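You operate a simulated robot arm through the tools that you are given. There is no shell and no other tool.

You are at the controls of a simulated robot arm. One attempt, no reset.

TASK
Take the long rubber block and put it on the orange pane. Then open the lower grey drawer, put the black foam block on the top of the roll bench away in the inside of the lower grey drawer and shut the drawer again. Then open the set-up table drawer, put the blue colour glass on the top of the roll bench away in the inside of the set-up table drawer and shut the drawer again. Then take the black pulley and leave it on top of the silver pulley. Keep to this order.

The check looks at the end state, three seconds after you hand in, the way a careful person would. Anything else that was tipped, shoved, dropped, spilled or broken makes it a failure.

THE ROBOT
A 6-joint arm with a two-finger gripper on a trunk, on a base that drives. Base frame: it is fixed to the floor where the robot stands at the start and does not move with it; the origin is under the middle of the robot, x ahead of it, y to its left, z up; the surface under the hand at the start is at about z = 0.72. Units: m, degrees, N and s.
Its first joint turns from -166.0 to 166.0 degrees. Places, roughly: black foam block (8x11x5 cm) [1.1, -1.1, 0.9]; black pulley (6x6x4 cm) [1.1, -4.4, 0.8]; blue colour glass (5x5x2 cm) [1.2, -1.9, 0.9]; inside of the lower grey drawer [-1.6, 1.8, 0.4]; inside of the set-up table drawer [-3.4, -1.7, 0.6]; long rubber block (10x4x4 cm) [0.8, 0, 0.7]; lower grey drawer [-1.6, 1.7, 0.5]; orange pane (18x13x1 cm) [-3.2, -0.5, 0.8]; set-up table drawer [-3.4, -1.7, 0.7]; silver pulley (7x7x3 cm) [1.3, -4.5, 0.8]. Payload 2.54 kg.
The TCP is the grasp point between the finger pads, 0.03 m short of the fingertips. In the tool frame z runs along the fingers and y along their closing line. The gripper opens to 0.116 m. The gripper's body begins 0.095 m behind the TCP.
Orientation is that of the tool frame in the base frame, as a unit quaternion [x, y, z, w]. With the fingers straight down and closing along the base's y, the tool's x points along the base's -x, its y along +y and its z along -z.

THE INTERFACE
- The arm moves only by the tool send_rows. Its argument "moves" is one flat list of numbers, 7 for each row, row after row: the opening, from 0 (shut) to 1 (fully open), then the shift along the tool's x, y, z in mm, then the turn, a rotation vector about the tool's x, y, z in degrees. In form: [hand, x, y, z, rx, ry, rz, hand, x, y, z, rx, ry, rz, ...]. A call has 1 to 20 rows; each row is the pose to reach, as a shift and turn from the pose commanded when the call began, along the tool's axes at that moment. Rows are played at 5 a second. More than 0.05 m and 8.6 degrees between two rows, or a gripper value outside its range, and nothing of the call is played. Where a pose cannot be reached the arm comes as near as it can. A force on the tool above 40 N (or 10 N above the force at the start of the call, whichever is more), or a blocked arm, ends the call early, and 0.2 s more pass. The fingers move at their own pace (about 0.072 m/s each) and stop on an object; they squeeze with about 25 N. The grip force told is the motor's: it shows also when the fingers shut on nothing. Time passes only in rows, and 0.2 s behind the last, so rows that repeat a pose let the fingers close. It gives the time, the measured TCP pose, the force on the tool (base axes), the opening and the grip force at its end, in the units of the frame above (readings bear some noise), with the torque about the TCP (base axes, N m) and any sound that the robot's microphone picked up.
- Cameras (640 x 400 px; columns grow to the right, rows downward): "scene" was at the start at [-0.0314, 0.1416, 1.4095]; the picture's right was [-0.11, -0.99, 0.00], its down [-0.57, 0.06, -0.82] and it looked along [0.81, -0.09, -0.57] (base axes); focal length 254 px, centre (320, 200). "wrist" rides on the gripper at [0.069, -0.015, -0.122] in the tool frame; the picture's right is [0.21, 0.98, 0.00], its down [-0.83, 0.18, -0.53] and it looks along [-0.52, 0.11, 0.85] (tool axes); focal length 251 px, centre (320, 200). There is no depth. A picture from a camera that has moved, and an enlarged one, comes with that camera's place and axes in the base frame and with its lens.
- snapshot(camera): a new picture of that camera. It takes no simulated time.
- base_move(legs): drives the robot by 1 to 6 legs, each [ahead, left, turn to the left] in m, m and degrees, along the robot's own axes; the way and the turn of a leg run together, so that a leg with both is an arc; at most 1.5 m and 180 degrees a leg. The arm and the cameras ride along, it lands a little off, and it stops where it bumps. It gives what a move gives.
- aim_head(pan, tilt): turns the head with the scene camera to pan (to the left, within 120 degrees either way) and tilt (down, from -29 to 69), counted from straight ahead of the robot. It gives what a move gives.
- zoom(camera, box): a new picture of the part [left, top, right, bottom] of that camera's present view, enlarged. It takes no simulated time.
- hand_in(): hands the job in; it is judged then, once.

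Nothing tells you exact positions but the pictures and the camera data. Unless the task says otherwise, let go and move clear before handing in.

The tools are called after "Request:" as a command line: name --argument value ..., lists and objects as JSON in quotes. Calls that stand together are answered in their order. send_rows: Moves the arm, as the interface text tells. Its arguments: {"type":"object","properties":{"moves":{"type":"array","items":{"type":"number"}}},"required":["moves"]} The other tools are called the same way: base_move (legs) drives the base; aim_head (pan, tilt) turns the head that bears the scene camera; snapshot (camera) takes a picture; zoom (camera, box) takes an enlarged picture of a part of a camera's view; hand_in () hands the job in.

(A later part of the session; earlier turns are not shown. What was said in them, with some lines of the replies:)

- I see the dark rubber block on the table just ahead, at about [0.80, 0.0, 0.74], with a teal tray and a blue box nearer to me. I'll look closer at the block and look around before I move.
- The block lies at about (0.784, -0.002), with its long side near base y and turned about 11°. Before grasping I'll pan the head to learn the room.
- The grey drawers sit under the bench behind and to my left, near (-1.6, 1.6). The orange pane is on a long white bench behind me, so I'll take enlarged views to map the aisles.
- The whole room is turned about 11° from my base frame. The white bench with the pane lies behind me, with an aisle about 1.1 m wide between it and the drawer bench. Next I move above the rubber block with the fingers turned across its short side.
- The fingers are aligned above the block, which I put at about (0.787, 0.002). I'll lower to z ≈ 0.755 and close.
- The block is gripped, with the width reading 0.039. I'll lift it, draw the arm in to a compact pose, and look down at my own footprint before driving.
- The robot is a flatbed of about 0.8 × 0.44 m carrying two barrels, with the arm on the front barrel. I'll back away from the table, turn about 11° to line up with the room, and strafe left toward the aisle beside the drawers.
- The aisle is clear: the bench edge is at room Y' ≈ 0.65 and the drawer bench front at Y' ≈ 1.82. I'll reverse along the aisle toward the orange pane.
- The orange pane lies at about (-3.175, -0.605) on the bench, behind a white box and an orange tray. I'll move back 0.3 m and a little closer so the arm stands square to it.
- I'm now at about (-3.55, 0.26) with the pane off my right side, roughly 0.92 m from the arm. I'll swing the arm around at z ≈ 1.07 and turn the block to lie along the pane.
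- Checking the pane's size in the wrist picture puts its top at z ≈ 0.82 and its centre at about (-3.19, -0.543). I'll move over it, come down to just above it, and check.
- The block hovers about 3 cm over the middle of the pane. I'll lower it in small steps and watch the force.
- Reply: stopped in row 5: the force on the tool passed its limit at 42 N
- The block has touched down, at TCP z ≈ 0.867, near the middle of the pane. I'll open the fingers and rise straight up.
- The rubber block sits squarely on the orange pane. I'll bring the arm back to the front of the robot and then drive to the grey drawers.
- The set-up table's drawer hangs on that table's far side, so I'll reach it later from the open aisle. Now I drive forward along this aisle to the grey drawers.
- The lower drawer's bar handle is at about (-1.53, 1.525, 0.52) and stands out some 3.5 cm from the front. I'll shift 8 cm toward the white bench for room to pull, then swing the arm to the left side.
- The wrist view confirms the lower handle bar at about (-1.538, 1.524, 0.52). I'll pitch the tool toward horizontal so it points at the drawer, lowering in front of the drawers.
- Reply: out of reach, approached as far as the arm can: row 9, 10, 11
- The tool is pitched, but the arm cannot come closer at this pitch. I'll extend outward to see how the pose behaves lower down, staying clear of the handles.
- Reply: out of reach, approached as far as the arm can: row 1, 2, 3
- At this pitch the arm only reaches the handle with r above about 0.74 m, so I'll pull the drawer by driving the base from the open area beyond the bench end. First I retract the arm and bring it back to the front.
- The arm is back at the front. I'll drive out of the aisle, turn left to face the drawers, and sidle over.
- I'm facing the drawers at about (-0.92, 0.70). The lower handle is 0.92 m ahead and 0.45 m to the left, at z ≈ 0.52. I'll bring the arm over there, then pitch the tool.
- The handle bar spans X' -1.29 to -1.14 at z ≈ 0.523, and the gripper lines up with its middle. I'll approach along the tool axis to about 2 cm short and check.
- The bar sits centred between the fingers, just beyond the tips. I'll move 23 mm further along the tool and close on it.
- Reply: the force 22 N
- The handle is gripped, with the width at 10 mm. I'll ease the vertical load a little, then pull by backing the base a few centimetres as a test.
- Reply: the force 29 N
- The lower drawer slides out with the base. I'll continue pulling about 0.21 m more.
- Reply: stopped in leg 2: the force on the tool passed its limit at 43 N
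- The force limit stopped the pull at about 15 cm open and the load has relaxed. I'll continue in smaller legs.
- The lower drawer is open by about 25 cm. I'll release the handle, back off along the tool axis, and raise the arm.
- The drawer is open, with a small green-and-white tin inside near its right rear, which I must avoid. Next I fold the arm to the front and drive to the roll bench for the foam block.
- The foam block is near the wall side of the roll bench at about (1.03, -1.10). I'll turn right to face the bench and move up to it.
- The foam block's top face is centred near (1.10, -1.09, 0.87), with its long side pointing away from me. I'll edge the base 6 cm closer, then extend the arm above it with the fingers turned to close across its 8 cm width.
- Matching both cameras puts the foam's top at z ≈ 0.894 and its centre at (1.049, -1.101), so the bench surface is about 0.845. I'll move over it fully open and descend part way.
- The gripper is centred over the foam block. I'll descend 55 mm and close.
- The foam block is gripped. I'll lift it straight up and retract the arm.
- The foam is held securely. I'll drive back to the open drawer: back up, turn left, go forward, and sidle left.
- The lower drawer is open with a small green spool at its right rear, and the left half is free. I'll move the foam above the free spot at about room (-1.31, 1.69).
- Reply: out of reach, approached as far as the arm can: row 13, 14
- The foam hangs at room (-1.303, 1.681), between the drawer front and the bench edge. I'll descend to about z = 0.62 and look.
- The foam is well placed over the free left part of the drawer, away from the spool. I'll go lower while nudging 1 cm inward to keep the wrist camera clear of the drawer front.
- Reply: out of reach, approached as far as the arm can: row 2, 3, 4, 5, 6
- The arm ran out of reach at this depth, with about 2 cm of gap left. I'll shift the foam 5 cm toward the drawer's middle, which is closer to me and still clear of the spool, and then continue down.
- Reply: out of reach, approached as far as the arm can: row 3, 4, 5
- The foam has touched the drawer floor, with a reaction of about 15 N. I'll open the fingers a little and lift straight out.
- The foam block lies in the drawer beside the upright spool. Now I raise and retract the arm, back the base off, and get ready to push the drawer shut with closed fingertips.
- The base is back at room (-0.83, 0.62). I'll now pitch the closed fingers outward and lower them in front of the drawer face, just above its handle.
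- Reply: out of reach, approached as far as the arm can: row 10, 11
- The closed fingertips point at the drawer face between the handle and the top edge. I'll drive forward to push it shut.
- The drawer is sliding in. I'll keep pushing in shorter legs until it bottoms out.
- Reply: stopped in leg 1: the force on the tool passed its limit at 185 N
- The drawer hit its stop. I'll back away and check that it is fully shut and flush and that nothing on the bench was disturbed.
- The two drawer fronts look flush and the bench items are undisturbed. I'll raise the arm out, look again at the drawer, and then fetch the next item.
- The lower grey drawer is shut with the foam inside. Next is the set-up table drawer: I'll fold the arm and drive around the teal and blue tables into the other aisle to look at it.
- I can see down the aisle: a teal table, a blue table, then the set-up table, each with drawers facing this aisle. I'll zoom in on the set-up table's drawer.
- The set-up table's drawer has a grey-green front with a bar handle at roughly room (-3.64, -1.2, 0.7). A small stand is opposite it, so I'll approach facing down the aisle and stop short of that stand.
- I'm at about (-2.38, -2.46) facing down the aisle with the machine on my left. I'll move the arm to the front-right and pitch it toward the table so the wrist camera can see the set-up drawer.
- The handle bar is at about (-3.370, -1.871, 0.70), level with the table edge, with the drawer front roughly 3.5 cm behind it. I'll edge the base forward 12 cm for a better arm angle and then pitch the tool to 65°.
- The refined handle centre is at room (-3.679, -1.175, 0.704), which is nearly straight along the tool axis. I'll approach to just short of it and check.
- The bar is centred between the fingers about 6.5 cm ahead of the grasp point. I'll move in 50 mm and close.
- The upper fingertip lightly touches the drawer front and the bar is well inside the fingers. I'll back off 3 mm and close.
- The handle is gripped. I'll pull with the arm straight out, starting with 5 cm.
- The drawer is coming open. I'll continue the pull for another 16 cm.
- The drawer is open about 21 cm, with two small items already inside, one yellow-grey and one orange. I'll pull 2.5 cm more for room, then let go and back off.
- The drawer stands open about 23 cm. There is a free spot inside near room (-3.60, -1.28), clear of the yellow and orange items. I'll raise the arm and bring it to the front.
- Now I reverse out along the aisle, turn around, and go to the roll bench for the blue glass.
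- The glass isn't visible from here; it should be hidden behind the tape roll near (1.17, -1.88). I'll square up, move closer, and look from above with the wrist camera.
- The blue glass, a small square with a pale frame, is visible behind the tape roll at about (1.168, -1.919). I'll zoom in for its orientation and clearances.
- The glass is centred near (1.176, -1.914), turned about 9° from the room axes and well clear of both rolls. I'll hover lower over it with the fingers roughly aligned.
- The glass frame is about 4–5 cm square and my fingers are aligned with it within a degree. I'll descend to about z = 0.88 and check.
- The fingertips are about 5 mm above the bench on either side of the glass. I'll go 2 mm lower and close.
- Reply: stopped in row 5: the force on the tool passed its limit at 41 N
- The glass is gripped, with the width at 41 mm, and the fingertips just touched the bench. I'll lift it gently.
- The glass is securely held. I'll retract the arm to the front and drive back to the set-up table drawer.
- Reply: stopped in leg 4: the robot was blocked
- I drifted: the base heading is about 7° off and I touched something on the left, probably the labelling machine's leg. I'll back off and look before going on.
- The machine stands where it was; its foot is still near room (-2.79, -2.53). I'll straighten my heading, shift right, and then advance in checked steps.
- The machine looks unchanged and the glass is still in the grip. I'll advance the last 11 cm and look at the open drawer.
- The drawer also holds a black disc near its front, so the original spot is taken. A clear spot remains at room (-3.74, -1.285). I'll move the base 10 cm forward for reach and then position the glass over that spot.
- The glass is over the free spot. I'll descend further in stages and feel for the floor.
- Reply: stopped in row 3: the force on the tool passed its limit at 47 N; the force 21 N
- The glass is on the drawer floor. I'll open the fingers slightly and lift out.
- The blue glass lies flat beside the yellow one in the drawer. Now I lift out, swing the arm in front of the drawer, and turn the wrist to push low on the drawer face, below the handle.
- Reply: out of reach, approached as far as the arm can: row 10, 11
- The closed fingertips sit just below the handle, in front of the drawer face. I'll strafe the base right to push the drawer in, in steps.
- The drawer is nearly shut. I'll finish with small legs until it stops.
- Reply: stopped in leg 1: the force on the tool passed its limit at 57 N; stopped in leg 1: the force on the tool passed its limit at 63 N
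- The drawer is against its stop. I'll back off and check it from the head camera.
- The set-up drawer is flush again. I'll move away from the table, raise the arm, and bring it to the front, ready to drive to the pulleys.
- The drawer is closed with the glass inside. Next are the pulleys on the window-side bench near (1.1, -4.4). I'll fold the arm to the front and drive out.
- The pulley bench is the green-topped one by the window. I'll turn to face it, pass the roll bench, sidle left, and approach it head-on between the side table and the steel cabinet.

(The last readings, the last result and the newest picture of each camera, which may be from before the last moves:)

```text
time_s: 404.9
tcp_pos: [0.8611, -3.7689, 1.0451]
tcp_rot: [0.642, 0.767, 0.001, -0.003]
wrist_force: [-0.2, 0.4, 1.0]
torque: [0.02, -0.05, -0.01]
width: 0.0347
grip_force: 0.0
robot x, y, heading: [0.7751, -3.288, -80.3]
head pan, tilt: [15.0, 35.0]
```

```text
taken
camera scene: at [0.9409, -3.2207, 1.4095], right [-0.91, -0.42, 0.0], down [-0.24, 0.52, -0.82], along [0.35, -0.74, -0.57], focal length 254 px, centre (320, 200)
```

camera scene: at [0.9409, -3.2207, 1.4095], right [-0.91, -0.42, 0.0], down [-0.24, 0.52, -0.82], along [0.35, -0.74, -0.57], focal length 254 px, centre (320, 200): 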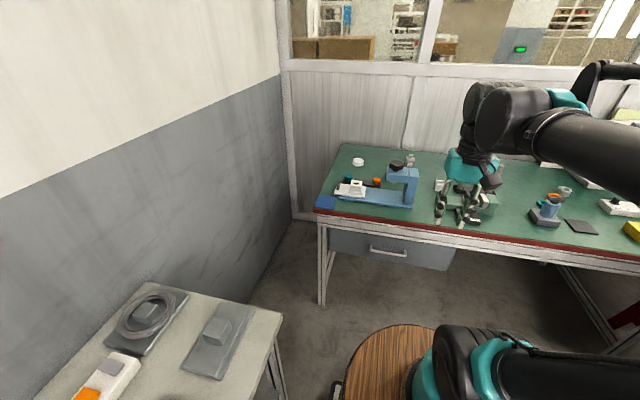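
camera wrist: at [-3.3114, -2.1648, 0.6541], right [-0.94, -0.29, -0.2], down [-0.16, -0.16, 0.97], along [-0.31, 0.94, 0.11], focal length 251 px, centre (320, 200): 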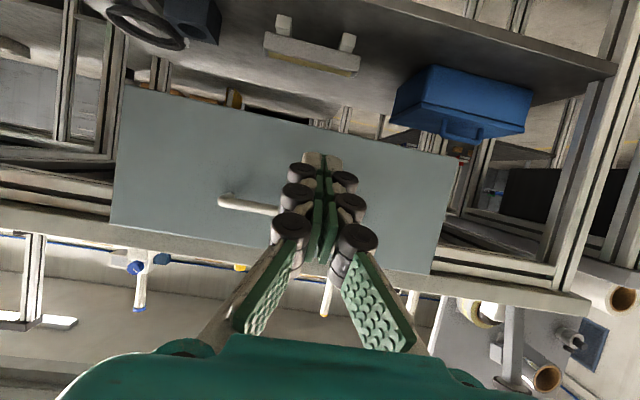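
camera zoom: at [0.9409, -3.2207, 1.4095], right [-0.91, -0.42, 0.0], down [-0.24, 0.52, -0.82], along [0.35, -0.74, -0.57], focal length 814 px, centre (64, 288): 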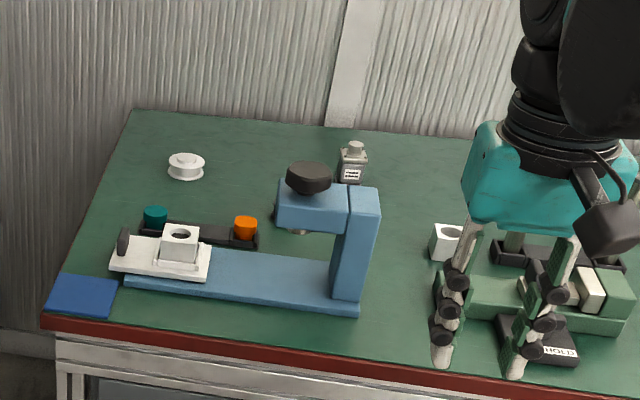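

The silver pulley is the pale disc near (1.3, -4.5). The black pulley sits behind the blue press frame near (1.1, -4.4). I'll drive up close to the bench and look down with the wrist camera from above the press.

Request:
base_move --legs '[[0, 0, 1.6], [0.32, 0, 0]]'

Request:
send_rows --moves '[0.4, -30, 0, -15, 0, 0, 0, 0.4, -60, 0, -30, 0, 0, 0, 0.4, -90, 0, -45, 0, 0, 0, 0.4, -120, 0, -60, 0, 0, 0, 0.4, -150, 10, -75, 0, 0, 0, 0.4, -180, 30, -80, 0, 0, 0, 0.4, -180, 50, -80, 0, 0, 0, 0.4, -180, 50, -80, 0, 0, 0]'

Request:
snapshot --camera "wrist"

Request:
snapshot --camera "scene"

```text
time_s: 407.4
tcp_pos: [0.9402, -4.0782, 1.0447]
tcp_rot: [0.628, 0.778, 0.001, -0.002]
wrist_force: [0.7, -0.7, -0.2]
torque: [-0.02, -0.02, 0.03]
width: 0.0347
grip_force: 0.1
robot x, y, heading: [0.8402, -3.5955, -78.2]
head pan, tilt: [15.0, 35.0]
```

```text
time_s: 409.2
tcp_pos: [1.029, -4.2435, 1.123]
tcp_rot: [0.628, 0.778, 0.001, -0.003]
wrist_force: [0.5, -0.4, 0.8]
torque: [-0.01, -0.01, -0.01]
width: 0.0465
grip_force: 0.0
robot x, y, heading: [0.8386, -3.5991, -77.9]
head pan, tilt: [15.0, 35.0]
```

```text
taken
camera wrist: at [0.9993, -4.1812, 1.2445], right [0.91, 0.41, 0.0], down [0.35, -0.77, 0.53], along [0.22, -0.48, -0.85], focal length 251 px, centre (320, 200)
```

wrist: 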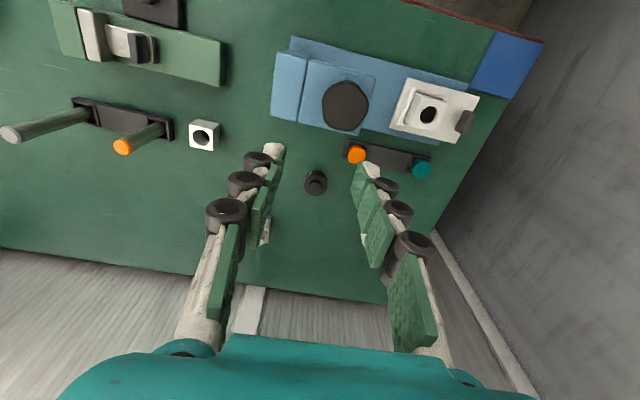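

```text
taken
camera scene: at [1.0036, -3.5274, 1.4095], right [-0.89, -0.45, 0.0], down [-0.26, 0.51, -0.82], along [0.37, -0.73, -0.57], focal length 254 px, centre (320, 200)
```

scene: 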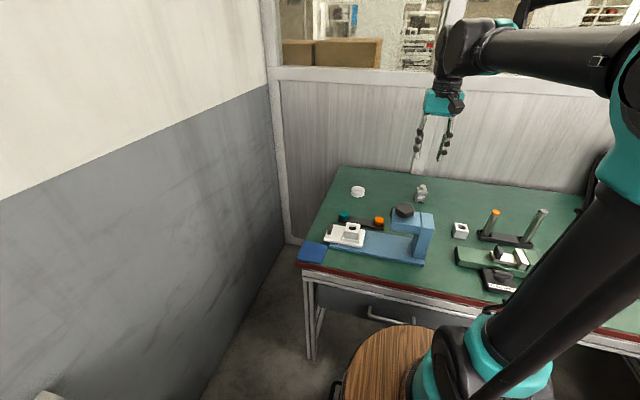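

Request:
zoom --camera "wrist" --box '[240, 60, 480, 210]'

Request:
zoom --camera "scene" --box '[300, 160, 460, 280]'

```text
2.67 times, centred on (360, 135) of wrist
camera zoom: at [0.9993, -4.1812, 1.2445], right [0.91, 0.41, 0.0], down [0.35, -0.77, 0.53], along [0.22, -0.48, -0.85], focal length 670 px, centre (213, 373)
```

zoom: 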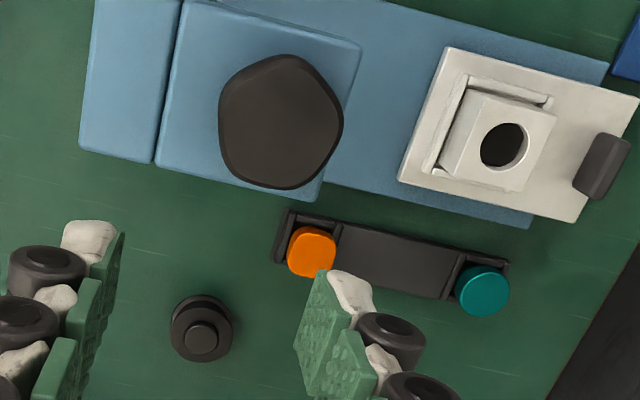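

```text
3.33 times, centred on (380, 220) of scene
camera zoom: at [1.0036, -3.5274, 1.4095], right [-0.89, -0.45, 0.0], down [-0.26, 0.51, -0.82], along [0.37, -0.73, -0.57], focal length 848 px, centre (120, 133)
```

zoom: 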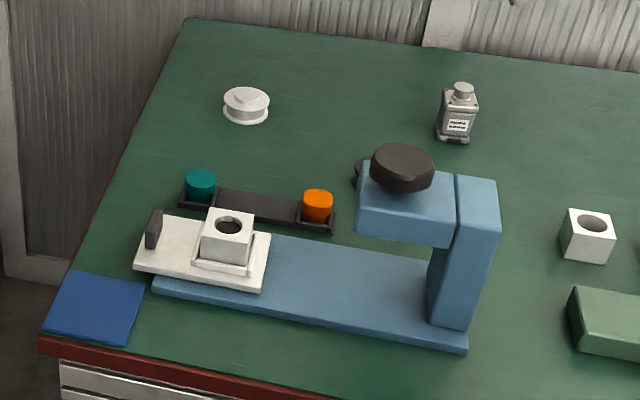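

I see the black pulley, a flanged wheel with a hub on top, standing free behind the press. I'll move above it and come down to z ≈ 0.95 for a precise look.

Request:
send_rows --moves '[0.6, -44, 7, 0, 0, 0, 0, 0.7, -88, 14, 0, 0, 0, 0, 0.75, -132, 20, 0, 0, 0, 0, 0.75, -176, 27, 0, 0, 0, 0, 0.75, -176, 27, 40, 0, 0, 0, 0.75, -176, 27, 80, 0, 0, 0, 0.75, -176, 27, 120, 0, 0, 0, 0.75, -176, 27, 165, 0, 0, 0, 0.75, -176, 27, 165, 0, 0, 0]'

Request:
snapshot --camera "wrist"

Request:
zoom --camera "wrist" --box '[220, 50, 420, 175]'

Request:
snapshot --camera "scene"

```text
time_s: 411.2
tcp_pos: [1.0923, -4.4081, 0.9602]
tcp_rot: [0.629, 0.778, 0.0, -0.003]
wrist_force: [-0.5, -0.2, 0.1]
torque: [0.01, 0.01, 0.0]
width: 0.087
grip_force: 0.1
robot x, y, heading: [0.8424, -3.5981, -78.0]
head pan, tilt: [15.0, 35.0]
```

```text
taken
camera wrist: at [1.0633, -4.3454, 1.0818], right [0.91, 0.41, 0.0], down [0.35, -0.77, 0.53], along [0.22, -0.48, -0.85], focal length 251 px, centre (320, 200)
```

wrist: 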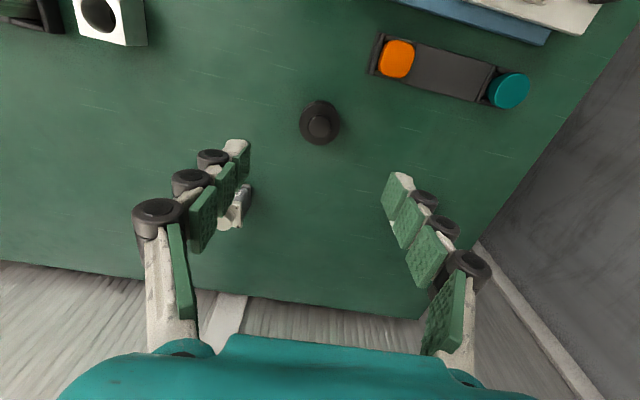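

```text
3.20 times, centred on (320, 112) of wrist
camera zoom: at [1.0633, -4.3454, 1.0818], right [0.91, 0.41, 0.0], down [0.35, -0.77, 0.53], along [0.22, -0.48, -0.85], focal length 805 px, centre (320, 480)
```

zoom: 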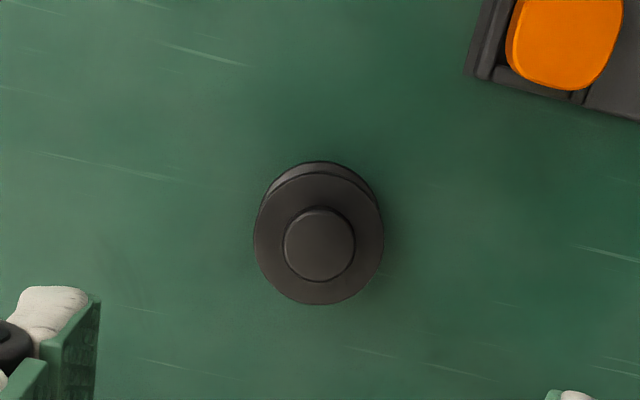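

```text
taken
camera scene: at [1.0036, -3.5274, 1.4095], right [-0.89, -0.45, 0.0], down [-0.26, 0.51, -0.82], along [0.37, -0.73, -0.57], focal length 254 px, centre (320, 200)
```

scene: 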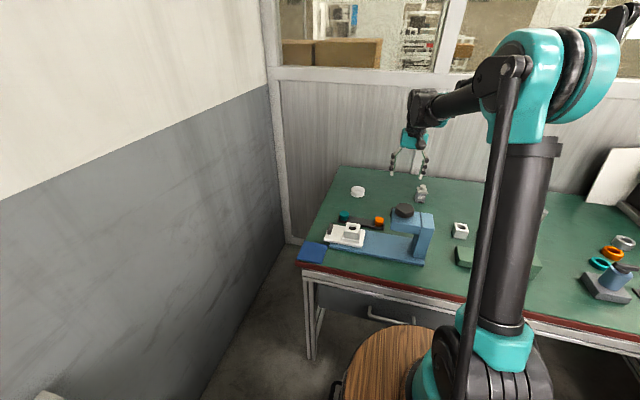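

Request:
send_rows --moves '[0.75, -12, 2, 20, 0, 0, 0, 0.75, -24, 3, 45, 0, 0, 0, 0.75, -24, 3, 70, 0, 0, 0, 0.75, -24, 3, 95, 0, 0, 0, 0.75, -24, 3, 95, 0, 0, 0]'

Request:
zoom --camera "wrist" --box '[220, 80, 420, 205]'

Request:
zoom --camera "scene" --box '[330, 110, 490, 230]'

```text
time_s: 412.4
tcp_pos: [1.0968, -4.4301, 0.862]
tcp_rot: [0.629, 0.777, 0.0, -0.003]
wrist_force: [0.1, 0.1, 1.5]
torque: [0.01, -0.02, 0.01]
width: 0.0871
grip_force: 0.1
robot x, y, heading: [0.8402, -3.6006, -78.1]
head pan, tilt: [15.0, 35.0]
```

```text
3.20 times, centred on (320, 142) of wrist
camera zoom: at [1.0696, -4.3687, 0.9853], right [0.91, 0.41, 0.0], down [0.35, -0.77, 0.53], along [0.22, -0.48, -0.85], focal length 805 px, centre (320, 384)
```

zoom: 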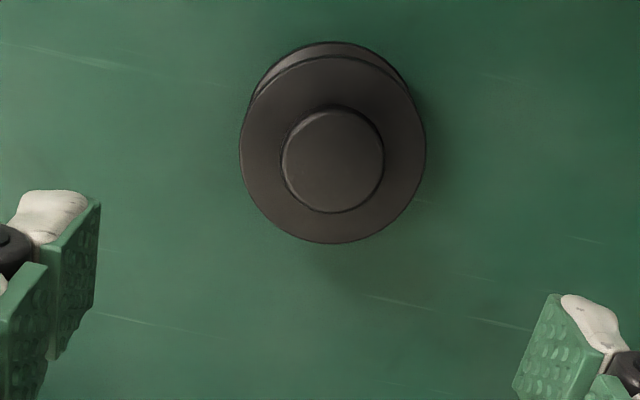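

```text
3.33 times, centred on (410, 170) of scene
camera zoom: at [1.0036, -3.5274, 1.4095], right [-0.89, -0.45, 0.0], down [-0.26, 0.51, -0.82], along [0.37, -0.73, -0.57], focal length 848 px, centre (20, 300)
```

zoom: 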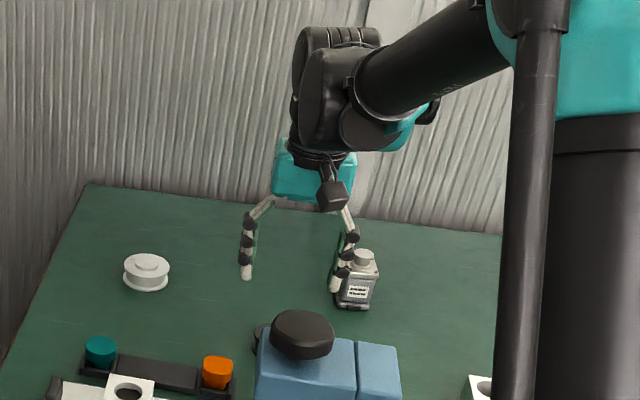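

The pulley is centred under the gripper, its top flange at z ≈ 0.745 with a 1 cm hub above it, and the bench at about 0.715. The little bottle beyond is clear of the fingers, so I'll descend carefully.

Request:
send_rows --moves '[0.75, 0, 2, 30, 0, 0, 0, 0.75, 0, 2, 55, 0, 0, 0, 0.75, 0, 2, 75, 0, 0, 0, 0.75, 0, 2, 85, 0, 0, 0, 0.75, 0, 2, 85, 0, 0, 0]'

Request:
snapshot --camera "wrist"

Request:
zoom --camera "scene" --box '[330, 110, 490, 230]'

```text
time_s: 413.6
tcp_pos: [1.0995, -4.4303, 0.7774]
tcp_rot: [0.629, 0.778, 0.0, -0.003]
wrist_force: [0.3, -0.6, 0.3]
torque: [0.03, 0.02, 0.0]
width: 0.087
grip_force: 0.1
robot x, y, heading: [0.8407, -3.596, -78.0]
head pan, tilt: [15.0, 35.0]
```

```text
taken
camera wrist: at [1.0708, -4.3674, 0.8993], right [0.91, 0.41, 0.0], down [0.35, -0.77, 0.53], along [0.22, -0.48, -0.85], focal length 251 px, centre (320, 200)
```

wrist: 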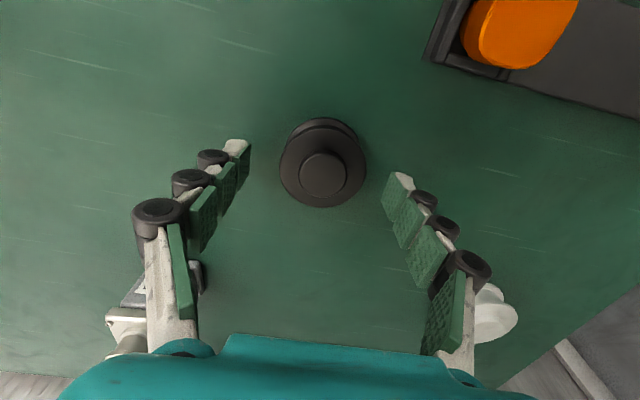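

```text
3.33 times, centred on (410, 170) of scene
camera zoom: at [1.0036, -3.5274, 1.4095], right [-0.89, -0.45, 0.0], down [-0.26, 0.51, -0.82], along [0.37, -0.73, -0.57], focal length 848 px, centre (20, 300)
```

zoom: 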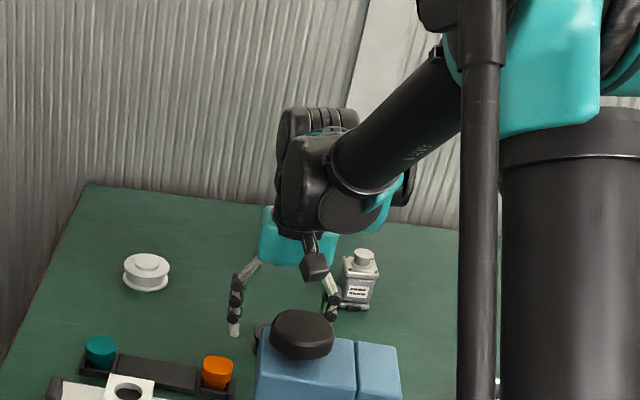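

Request:
send_rows --moves '[0.75, 0, 1, 7, 0, 0, 0, 0.75, 0, 1, 14, 0, 0, 0, 0.75, 0, 1, 20, 0, 0, 0, 0.75, 0, 1, 25, 0, 0, 0, 0.75, 0, 1, 25, 0, 0, 0]'

Request:
zoom --camera "wrist" --box '[200, 90, 440, 240]'

```text
time_s: 414.5
tcp_pos: [1.0998, -4.4312, 0.7612]
tcp_rot: [0.629, 0.778, 0.0, -0.001]
wrist_force: [2.5, -5.7, 76.7]
torque: [-0.01, -0.29, -0.02]
width: 0.0886
grip_force: 39.0
robot x, y, heading: [0.8414, -3.597, -78.1]
head pan, tilt: [15.0, 35.0]
stopped in row 4: the force on the tool passed its limit at 48 N (the readings are from after the stop); the commanded pose is now the measured one
```

```text
2.67 times, centred on (320, 165) of wrist
camera zoom: at [1.0715, -4.3671, 0.8827], right [0.91, 0.41, 0.0], down [0.35, -0.77, 0.53], along [0.22, -0.49, -0.85], focal length 670 px, centre (320, 293)
```

zoom: 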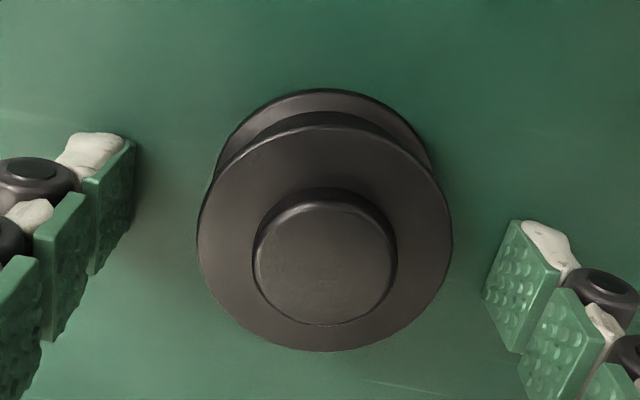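

The fingertips touched the bench at TCP z ≈ 0.761, so the bench is at about 0.73. I'll rise 6 mm and close on the pulley.

Request:
send_rows --moves '[0.75, 0, 0, -3, 0, 0, 0, 0.75, 0, 0, -6, 0, 0, 0, 0.75, 0, 0, -6, 0, 0, 0, 0.55, 0, 0, -6, 0, 0, 0, 0.4, 0, 0, -6, 0, 0, 0, 0.2, 0, 0, -6, 0, 0, 0, 0, 0, 0, -6, 0, 0, 0, 0, 0, 0, -6, 0, 0, 0, 0, 0, 0, -6, 0, 0, 0]'

Request:
zoom --camera "wrist" --box '[200, 90, 440, 240]'

```text
time_s: 416.2
tcp_pos: [1.1027, -4.4308, 0.7702]
tcp_rot: [0.628, 0.779, 0.0, 0.0]
wrist_force: [3.3, -0.6, 88.7]
torque: [0.17, -0.29, 0.21]
width: 0.0501
grip_force: 44.7
robot x, y, heading: [0.8414, -3.599, -78.0]
head pan, tilt: [15.0, 35.0]
stopped in row 8: the force on the tool passed its limit at 88 N (the readings are from after the stop); the commanded pose is now the measured one
```

```text
2.67 times, centred on (320, 165) of wrist
camera zoom: at [1.0737, -4.3674, 0.89], right [0.91, 0.42, 0.0], down [0.35, -0.77, 0.53], along [0.22, -0.49, -0.84], focal length 670 px, centre (320, 293)
```

zoom: 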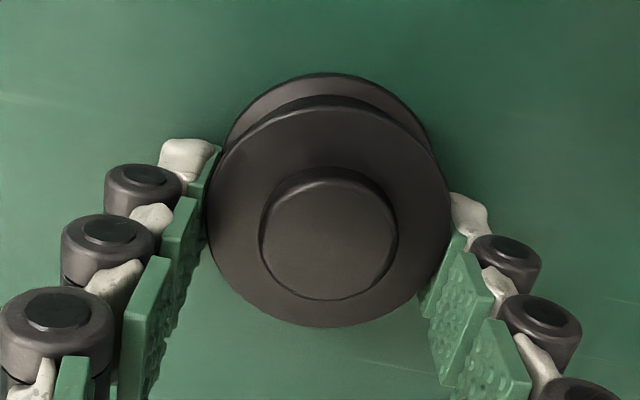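

The fingers hold the pulley at 50 mm width, with the tips pressing on the bench. I'll ease upward a little and check the hold.

Request:
send_rows --moves '[0, 0, 0, -2, 0, 0, 0, 0, 0, 0, -4, 0, 0, 0, 0, 0, 0, -6, 0, 0, 0, 0, 0, 0, -8, 0, 0, 0, 0, 0, 0, -8, 0, 0, 0]'

Request:
snapshot --camera "wrist"

Request:
zoom --camera "scene" --box '[330, 110, 490, 230]'

```text
time_s: 417.4
tcp_pos: [1.1022, -4.433, 0.7711]
tcp_rot: [0.628, 0.778, 0.001, 0.0]
wrist_force: [0.8, 0.4, -2.2]
torque: [-0.03, 0.02, -0.02]
width: 0.0504
grip_force: 24.6
robot x, y, heading: [0.8384, -3.5975, -78.0]
head pan, tilt: [15.0, 35.0]
```

```text
taken
camera wrist: at [1.0738, -4.3693, 0.8932], right [0.91, 0.42, 0.0], down [0.35, -0.77, 0.53], along [0.22, -0.48, -0.85], focal length 251 px, centre (320, 200)
```

wrist: 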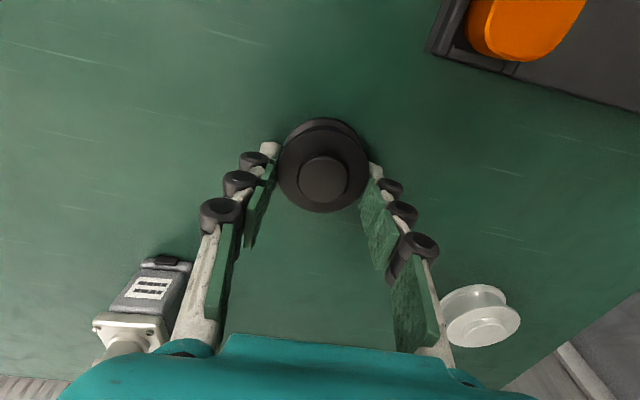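

```text
3.33 times, centred on (410, 170) of scene
camera zoom: at [1.0038, -3.5275, 1.4095], right [-0.89, -0.45, 0.0], down [-0.26, 0.51, -0.82], along [0.37, -0.73, -0.57], focal length 848 px, centre (20, 300)
```

zoom: 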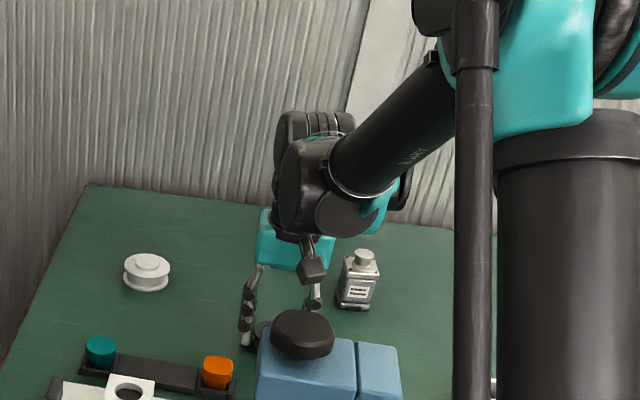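

The load reads about 2 N, so the pulley is in the grip. I'll lift it clear and look at it in the hand.

Request:
send_rows --moves '[0, 0, 0, -10, 0, 0, 0, 0, 0, 0, -25, 0, 0, 0, 0, 0, 0, -50, 0, 0, 0, 0, 0, 0, -85, 0, 0, 0, 0, 0, 0, -125, 0, 0, 0, 0, 0, 0, -165, 0, 0, 0, 0, 0, 0, -200, 0, 0, 0, 0, 0, 0, -200, 0, 0, 0]'

Request:
snapshot --camera "wrist"

Request:
zoom --camera "scene" --box '[330, 60, 490, 210]'

```text
time_s: 419.2
tcp_pos: [1.1035, -4.4317, 0.9734]
tcp_rot: [0.628, 0.778, 0.001, 0.0]
wrist_force: [-0.2, -0.8, -1.7]
torque: [0.0, 0.0, -0.01]
width: 0.0501
grip_force: 24.9
robot x, y, heading: [0.8404, -3.5967, -77.9]
head pan, tilt: [15.0, 35.0]
```

```text
taken
camera wrist: at [1.0733, -4.3685, 1.0941], right [0.91, 0.42, 0.0], down [0.35, -0.77, 0.53], along [0.22, -0.48, -0.85], focal length 251 px, centre (320, 200)
```

wrist: 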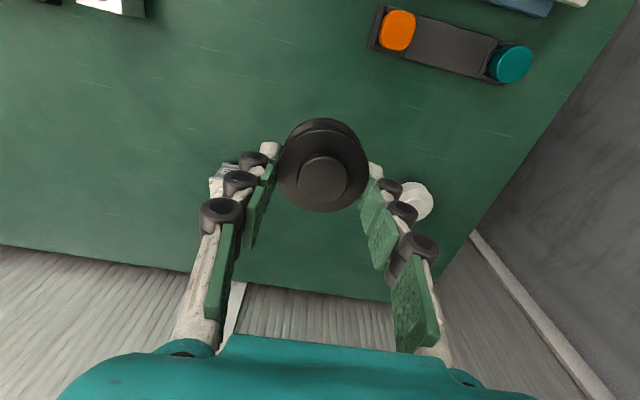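

```text
2.67 times, centred on (410, 135) of scene
camera zoom: at [1.0039, -3.5275, 1.4095], right [-0.89, -0.45, 0.0], down [-0.26, 0.51, -0.82], along [0.37, -0.73, -0.57], focal length 678 px, centre (80, 373)
```

zoom: 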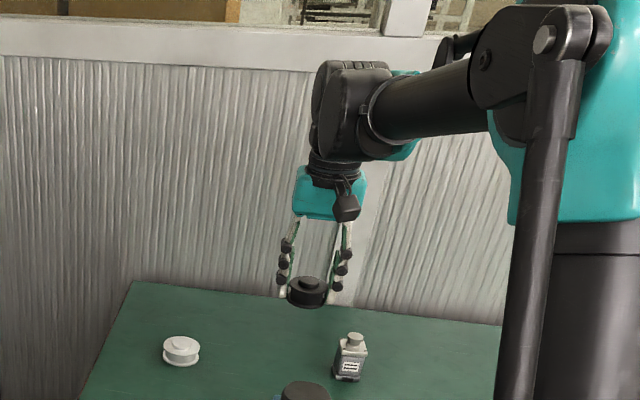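

The black pulley is held upright. Before placing it I need its exact offset in the grip, so I'll zoom the wrist camera on it.

Request:
zoom --camera "wrist" --box '[240, 100, 440, 225]'

```text
3.20 times, centred on (340, 162) of wrist
camera zoom: at [1.0733, -4.3685, 1.0941], right [0.91, 0.42, 0.0], down [0.35, -0.77, 0.53], along [0.22, -0.48, -0.85], focal length 805 px, centre (256, 320)
```

zoom: 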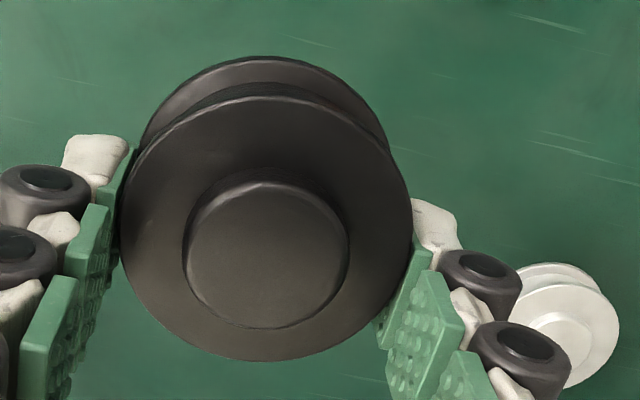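

The held pulley's axis is about 10 mm toward me from the grasp axis, with its top flange about 4 mm below the TCP. The silver pulley is near (1.304, -4.508). I'll shift so it is unobstructed in the wrist view and measure it precisely.

Request:
send_rows --moves '[0, -37, 20, 0, 0, 0, 0, 0, -74, 40, 0, 0, 0, 0, 0, -111, 60, 0, 0, 0, 0, 0, -147, 80, 0, 0, 0, 0, 0, -147, 80, 0, 0, 0, 0]'

Request:
snapshot --camera "wrist"

Request:
zoom --camera "wrist" --box '[340, 50, 480, 138]'

Request:
zoom --camera "scene" --box '[330, 80, 490, 210]'

```text
time_s: 420.4
tcp_pos: [1.2127, -4.5582, 0.9723]
tcp_rot: [0.628, 0.778, 0.001, 0.0]
wrist_force: [0.4, 0.4, -1.8]
torque: [-0.01, -0.03, 0.03]
width: 0.0503
grip_force: 25.0
robot x, y, heading: [0.8434, -3.5968, -78.2]
head pan, tilt: [15.0, 35.0]
```

```text
taken
camera wrist: at [1.1834, -4.4955, 1.0939], right [0.91, 0.42, 0.0], down [0.35, -0.77, 0.53], along [0.22, -0.48, -0.85], focal length 251 px, centre (320, 200)
```

wrist: 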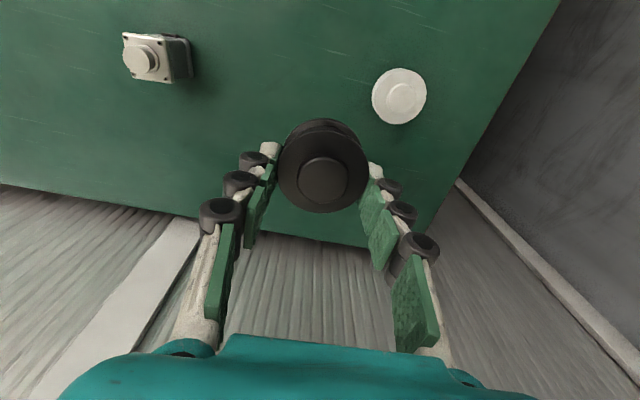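

```text
4.55 times, centred on (410, 94) of wrist
camera zoom: at [1.1834, -4.4955, 1.0939], right [0.91, 0.42, 0.0], down [0.35, -0.77, 0.53], along [0.22, -0.48, -0.85], focal length 1143 px, centre (-89, 682)
```

zoom: 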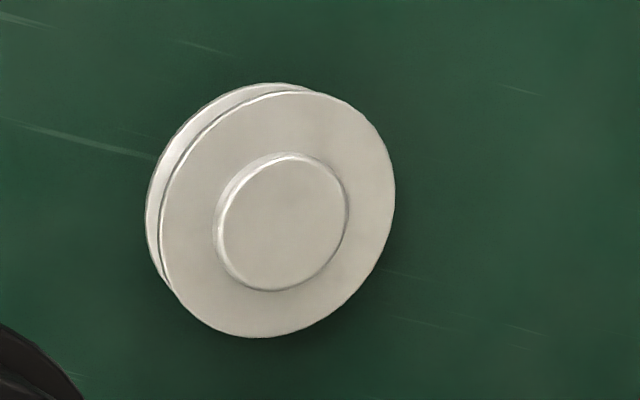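

```text
3.08 times, centred on (410, 145) of scene
camera zoom: at [1.0038, -3.5274, 1.4095], right [-0.89, -0.45, 0.0], down [-0.26, 0.51, -0.82], along [0.37, -0.73, -0.57], focal length 783 px, centre (43, 369)
```

zoom: 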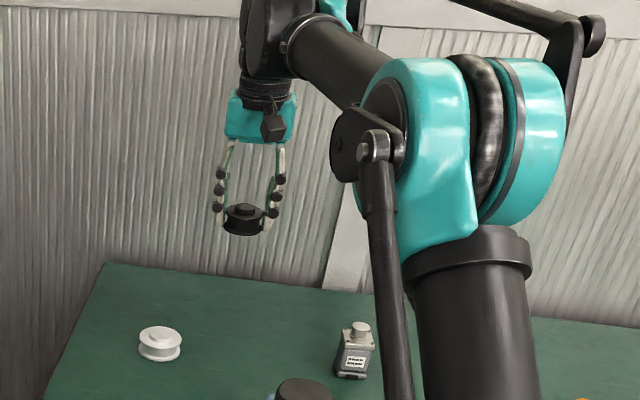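

The silver pulley is now measured: its centre is at tool offset (32.7, 96.5) mm, and its hub is about 35 mm across. I'll shift 22 mm and 97.6 mm to bring the black pulley's axis over it, then lower most of the way.

Request:
send_rows --moves '[0, 7, 33, 0, 0, 0, 0, 0, 15, 66, 0, 0, 0, 0, 0, 22.2, 97.6, 0, 0, 0, 0, 0, 22.2, 97.6, 35, 0, 0, 0, 0, 22.2, 97.6, 70, 0, 0, 0, 0, 22.2, 97.6, 100, 0, 0, 0, 0, 22.2, 97.6, 120, 0, 0, 0, 0, 22.2, 97.6, 120, 0, 0, 0]'

Request:
snapshot --camera "wrist"

Request:
zoom --camera "scene" --box '[320, 120, 420, 220]'

```text
time_s: 422.2
tcp_pos: [1.3037, -4.515, 0.8521]
tcp_rot: [0.628, 0.778, 0.001, -0.001]
wrist_force: [1.0, -0.9, -1.2]
torque: [0.02, -0.02, 0.03]
width: 0.0501
grip_force: 24.8
robot x, y, heading: [0.8379, -3.5964, -78.3]
head pan, tilt: [15.0, 35.0]
```

```text
taken
camera wrist: at [1.2749, -4.4527, 0.973], right [0.91, 0.42, 0.0], down [0.35, -0.77, 0.53], along [0.22, -0.48, -0.85], focal length 251 px, centre (320, 200)
```

wrist: 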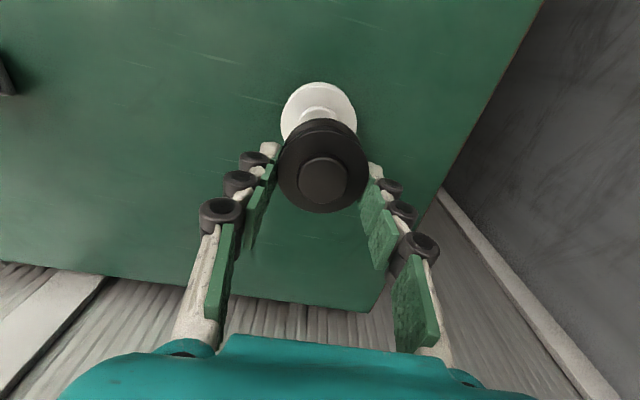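

```text
4.00 times, centred on (370, 170) of scene
camera zoom: at [1.0039, -3.5275, 1.4095], right [-0.89, -0.45, 0.0], down [-0.26, 0.51, -0.82], along [0.37, -0.73, -0.57], focal length 1018 px, centre (120, 320)
```

zoom: 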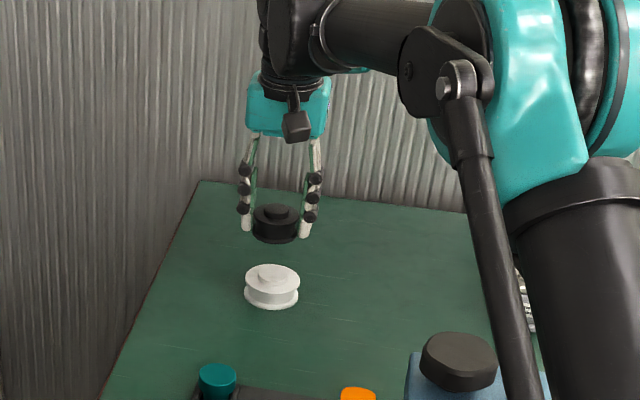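

Request:
zoom --camera "wrist" --box '[250, 60, 410, 220]'

```text
2.50 times, centred on (330, 140) of wrist
camera zoom: at [1.2749, -4.4527, 0.973], right [0.91, 0.42, 0.0], down [0.35, -0.77, 0.53], along [0.22, -0.48, -0.85], focal length 629 px, centre (295, 350)
```

zoom: 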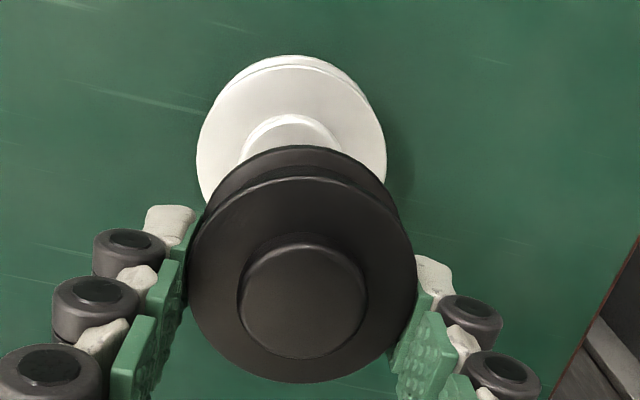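

The alignment is within a few millimetres. I'll correct by (+1, -2.5) mm, lower to just above the silver hub, and re-check.

Request:
send_rows --moves '[0, 1, -2.5, 0, 0, 0, 0, 0, 1, -2.5, 12, 0, 0, 0, 0, 1, -2.5, 24, 0, 0, 0, 0, 1, -2.5, 36, 0, 0, 0, 0, 1, -2.5, 36, 0, 0, 0]'

Request:
zoom --camera "wrist" --box '[250, 60, 410, 220]'

Request:
zoom --camera "scene" --box '[330, 150, 390, 210]'

```text
time_s: 423.4
tcp_pos: [1.2988, -4.5158, 0.8151]
tcp_rot: [0.628, 0.778, 0.001, -0.001]
wrist_force: [0.2, 0.5, -1.7]
torque: [0.0, -0.02, 0.02]
width: 0.05
grip_force: 25.3
robot x, y, heading: [0.84, -3.6, -77.9]
head pan, tilt: [15.0, 35.0]
```

```text
2.50 times, centred on (330, 140) of wrist
camera zoom: at [1.2708, -4.4522, 0.9367], right [0.91, 0.42, 0.0], down [0.35, -0.77, 0.53], along [0.22, -0.48, -0.85], focal length 629 px, centre (295, 350)
```

zoom: 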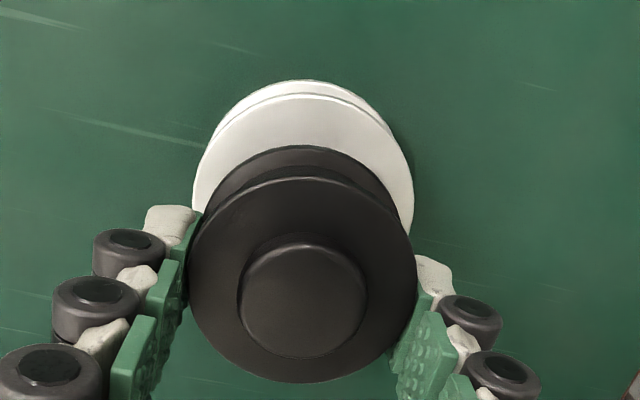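

```text
6.67 times, centred on (360, 180) of scene
camera zoom: at [1.0039, -3.5276, 1.4095], right [-0.89, -0.45, 0.0], down [-0.26, 0.51, -0.82], along [0.37, -0.73, -0.57], focal length 1696 px, centre (53, 333)
```

zoom: 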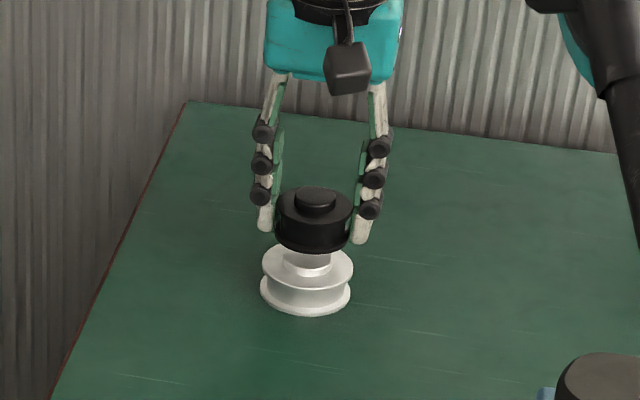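

Both views show the black pulley centred over the silver one within about a millimetre. I'll lower in small steps to contact.

Request:
send_rows --moves '[0, 0, 1, 4, 0, 0, 0, 0, 0, 1, 8, 0, 0, 0, 0, 0, 1, 11, 0, 0, 0, 0, 0, 1, 11, 0, 0, 0]'

Request:
zoom --camera "scene" --box '[330, 150, 390, 210]'

```text
time_s: 424.4
tcp_pos: [1.3014, -4.5162, 0.8033]
tcp_rot: [0.628, 0.778, 0.0, 0.0]
wrist_force: [-0.1, -0.3, -1.5]
torque: [0.0, -0.01, 0.03]
width: 0.0501
grip_force: 25.2
robot x, y, heading: [0.8367, -3.5951, -78.1]
head pan, tilt: [15.0, 35.0]
```

```text
6.67 times, centred on (360, 180) of scene
camera zoom: at [1.0039, -3.5275, 1.4095], right [-0.89, -0.45, 0.0], down [-0.26, 0.51, -0.82], along [0.37, -0.73, -0.57], focal length 1696 px, centre (53, 333)
```

zoom: 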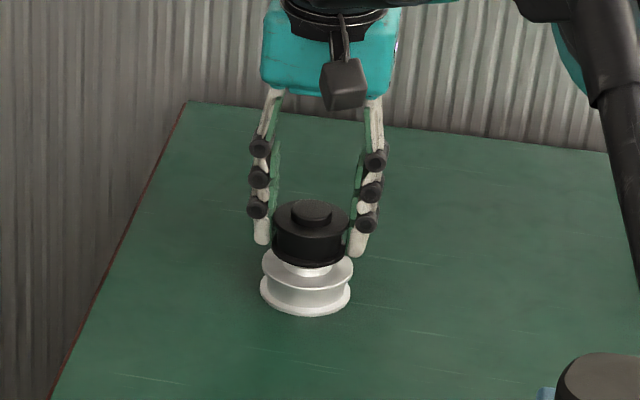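

Request:
send_rows --moves '[0, 0, 0, 1.5, 0, 0, 0, 0, 0, 0, 3, 0, 0, 0, 0, 0, 0, 3, 0, 0, 0]'

Request:
zoom --camera "scene" --box '[330, 150, 390, 210]'

```text
time_s: 425.2
tcp_pos: [1.3014, -4.5151, 0.8014]
tcp_rot: [0.628, 0.778, 0.001, 0.0]
wrist_force: [-0.7, -0.3, -1.6]
torque: [-0.02, 0.0, -0.02]
width: 0.0501
grip_force: 24.9
robot x, y, heading: [0.8399, -3.6011, -77.9]
head pan, tilt: [15.0, 35.0]
```

```text
6.67 times, centred on (360, 180) of scene
camera zoom: at [1.0039, -3.5275, 1.4095], right [-0.89, -0.45, 0.0], down [-0.26, 0.51, -0.82], along [0.37, -0.73, -0.57], focal length 1696 px, centre (53, 333)
```

zoom: 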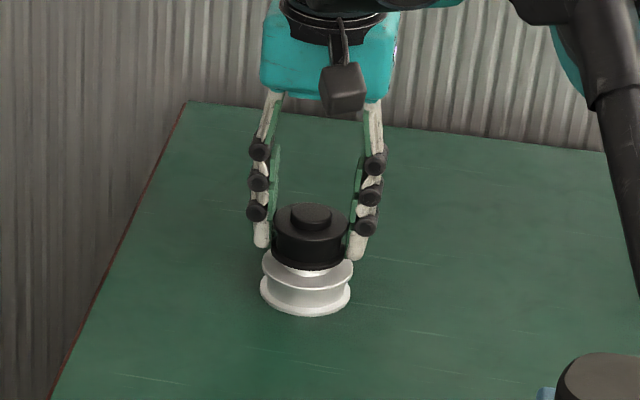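

Request:
send_rows --moves '[0, 0, 0, 1.5, 0, 0, 0, 0, 0, 0, 3, 0, 0, 0, 0, 0, 0, 3, 0, 0, 0]'

Request:
zoom --camera "scene" --box '[330, 150, 390, 210]'

```text
time_s: 426.0
tcp_pos: [1.301, -4.5143, 0.7976]
tcp_rot: [0.628, 0.778, 0.001, 0.0]
wrist_force: [1.1, -1.4, 5.9]
torque: [-0.02, -0.12, -0.02]
width: 0.0501
grip_force: 24.6
robot x, y, heading: [0.8409, -3.6019, -78.0]
head pan, tilt: [15.0, 35.0]
```

```text
6.67 times, centred on (360, 180) of scene
camera zoom: at [1.0038, -3.5273, 1.4095], right [-0.89, -0.45, 0.0], down [-0.26, 0.51, -0.82], along [0.37, -0.73, -0.57], focal length 1696 px, centre (53, 333)
```

zoom: 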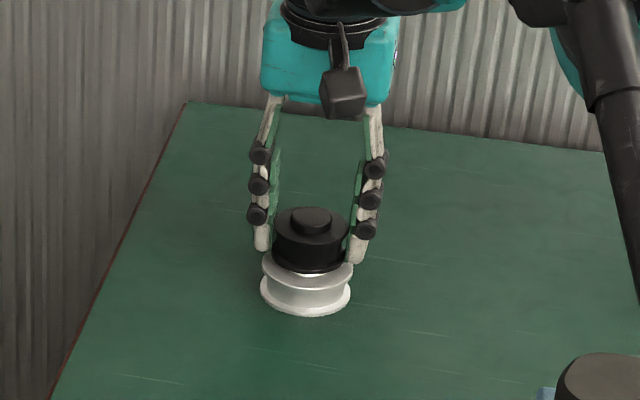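

Contact is made, with the reaction at about +6 N. I'll open the fingers gradually and lift straight up.

Request:
send_rows --moves '[0.46, 0, 0, 0, 0, 0, 0, 0.5, 0, 0, 0, 0, 0, 0, 0.58, 0, 0, 0, 0, 0, 0, 0.65, 0, 0, 0, 0, 0, 0, 0.65, 0, 0, 0, 0, 0, 0, 0.65, 0, 0, -5, 0, 0, 0, 0.65, 0, 0, -15, 0, 0, 0, 0.65, 0, 0, -35, 0, 0, 0, 0.65, 0, 0, -70, 0, 0, 0, 0.65, 0, 0, -110, 0, 0, 0, 0.65, 0, 0, -150, 0, 0, 0, 0.65, 0, 0, -150, 0, 0, 0]'

Request:
snapshot --camera "wrist"

Request:
zoom --camera "scene" --box '[330, 150, 390, 210]'

```text
time_s: 428.6
tcp_pos: [1.3007, -4.5164, 0.9499]
tcp_rot: [0.628, 0.778, 0.001, -0.001]
wrist_force: [-1.0, 0.0, 0.4]
torque: [0.02, 0.0, -0.01]
width: 0.0755
grip_force: 0.1
robot x, y, heading: [0.8421, -3.5966, -78.2]
head pan, tilt: [15.0, 35.0]
```

```text
taken
camera wrist: at [1.2717, -4.4534, 1.0715], right [0.91, 0.42, 0.0], down [0.35, -0.77, 0.53], along [0.22, -0.48, -0.85], focal length 251 px, centre (320, 200)
```

wrist: 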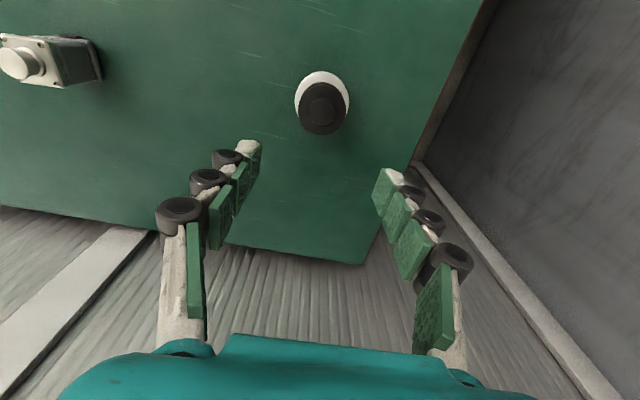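

```text
6.67 times, centred on (360, 180) of scene
camera zoom: at [1.0039, -3.5275, 1.4095], right [-0.89, -0.45, 0.0], down [-0.26, 0.51, -0.82], along [0.37, -0.73, -0.57], focal length 1696 px, centre (53, 333)
```

zoom: 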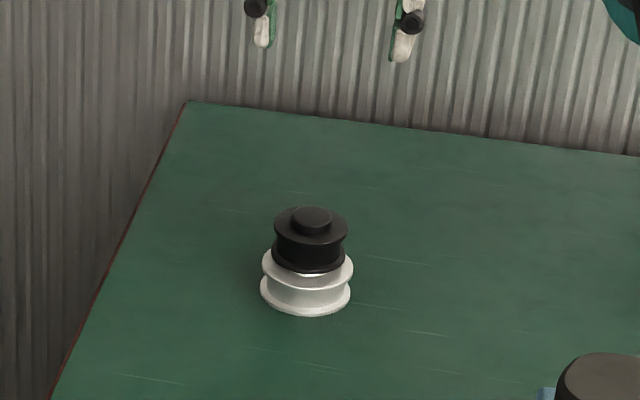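

The black pulley rests upright and centred on the silver one. I'll raise the arm and draw it back clear of the bench.

Request:
send_rows --moves '[0.65, 0, 0, -40, 0, 0, 0, 0.65, 0, 0, -80, 0, 0, 0, 0.65, 0, 0, -120, 0, 0, 0, 0.65, 40, -10, -130, 0, 0, 0, 0.65, 85, -20, -130, 0, 0, 0, 0.65, 130, -40, -130, 0, 0, 0, 0.65, 172, -60, -130, 0, 0, 0, 0.65, 214, -80, -130, 0, 0, 0, 0.65, 256, -100, -130, 0, 0, 0, 0.65, 298, -120, -130, 0, 0, 0, 0.65, 340, -140, -130, 0, 0, 0, 0.65, 380, -160, -130, 0, 0, 0, 0.65, 420, -180, -130, 0, 0, 0, 0.65, 420, -180, -130, 0, 0, 0]'

Request:
snapshot --camera "scene"

Request:
zoom --camera "scene" --box '[320, 140, 440, 230]'

```text
time_s: 431.6
tcp_pos: [1.0365, -4.1458, 1.0814]
tcp_rot: [0.628, 0.778, 0.0, 0.0]
wrist_force: [0.0, 1.1, 0.5]
torque: [0.03, 0.01, 0.0]
width: 0.0754
grip_force: 0.0
robot x, y, heading: [0.8416, -3.5981, -78.3]
head pan, tilt: [15.0, 35.0]
```

```text
taken
camera scene: at [1.0038, -3.5275, 1.4095], right [-0.89, -0.45, 0.0], down [-0.26, 0.51, -0.82], along [0.37, -0.73, -0.57], focal length 254 px, centre (320, 200)
```

scene: 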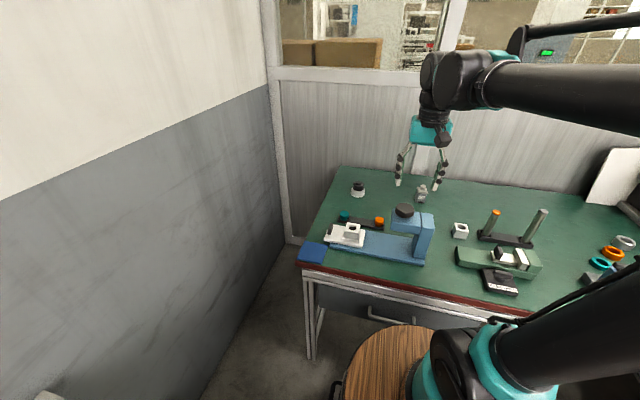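

```text
4.44 times, centred on (380, 185) of scene
camera zoom: at [1.0038, -3.5275, 1.4095], right [-0.89, -0.45, 0.0], down [-0.26, 0.51, -0.82], along [0.37, -0.73, -0.57], focal length 1131 px, centre (53, 267)
```

zoom: 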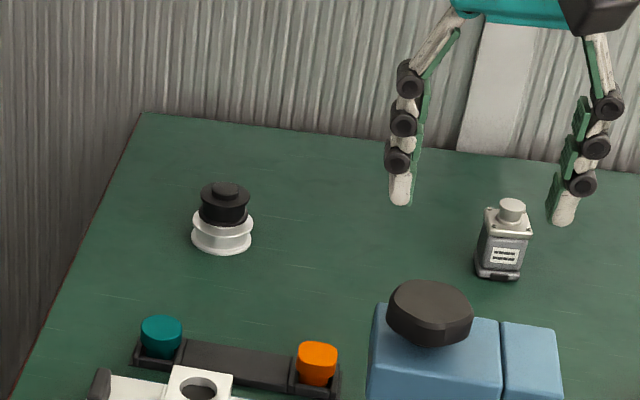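

All four parts are done:
- **Rubber block:** it is on the orange pane.
- **Foam block:** it is in the lower grey drawer, which is shut.
- **Blue glass:** it is in the set-up table drawer, which is shut.
- **Black pulley:** it stands on the silver pulley, and the hand is empty and clear.

The one incident was that the base touched the labelling machine in the aisle and stopped. I saw no change in it afterwards. I'm handing in.

Request:
hand_in

```text
The job is handed in.
```

I carried out all four parts in order and handed the job in. The hand-in returned no verdict, so what follows is from my own pictures.

- **Rubber block:** it sits near the middle of the orange pane.
- **Foam block:** it is in the lower grey drawer, beside a spool that was already there. The drawer is shut and flush.
- **Blue glass:** it lies flat in the set-up table drawer, clear of the items already inside. The drawer is shut.
- **Black pulley:** it stands upright and centred on the silver pulley, released, with the arm drawn back.

**Bump in the aisle:** while I was carrying the glass to the set-up table, the base drifted off its heading. It was stopped by an obstacle, almost certainly the labelling machine. I backed off at once. The machine was upright and its foot was within about 2 cm of my earlier rough estimate. I saw no sign that it had moved, but I cannot rule out a small shift.
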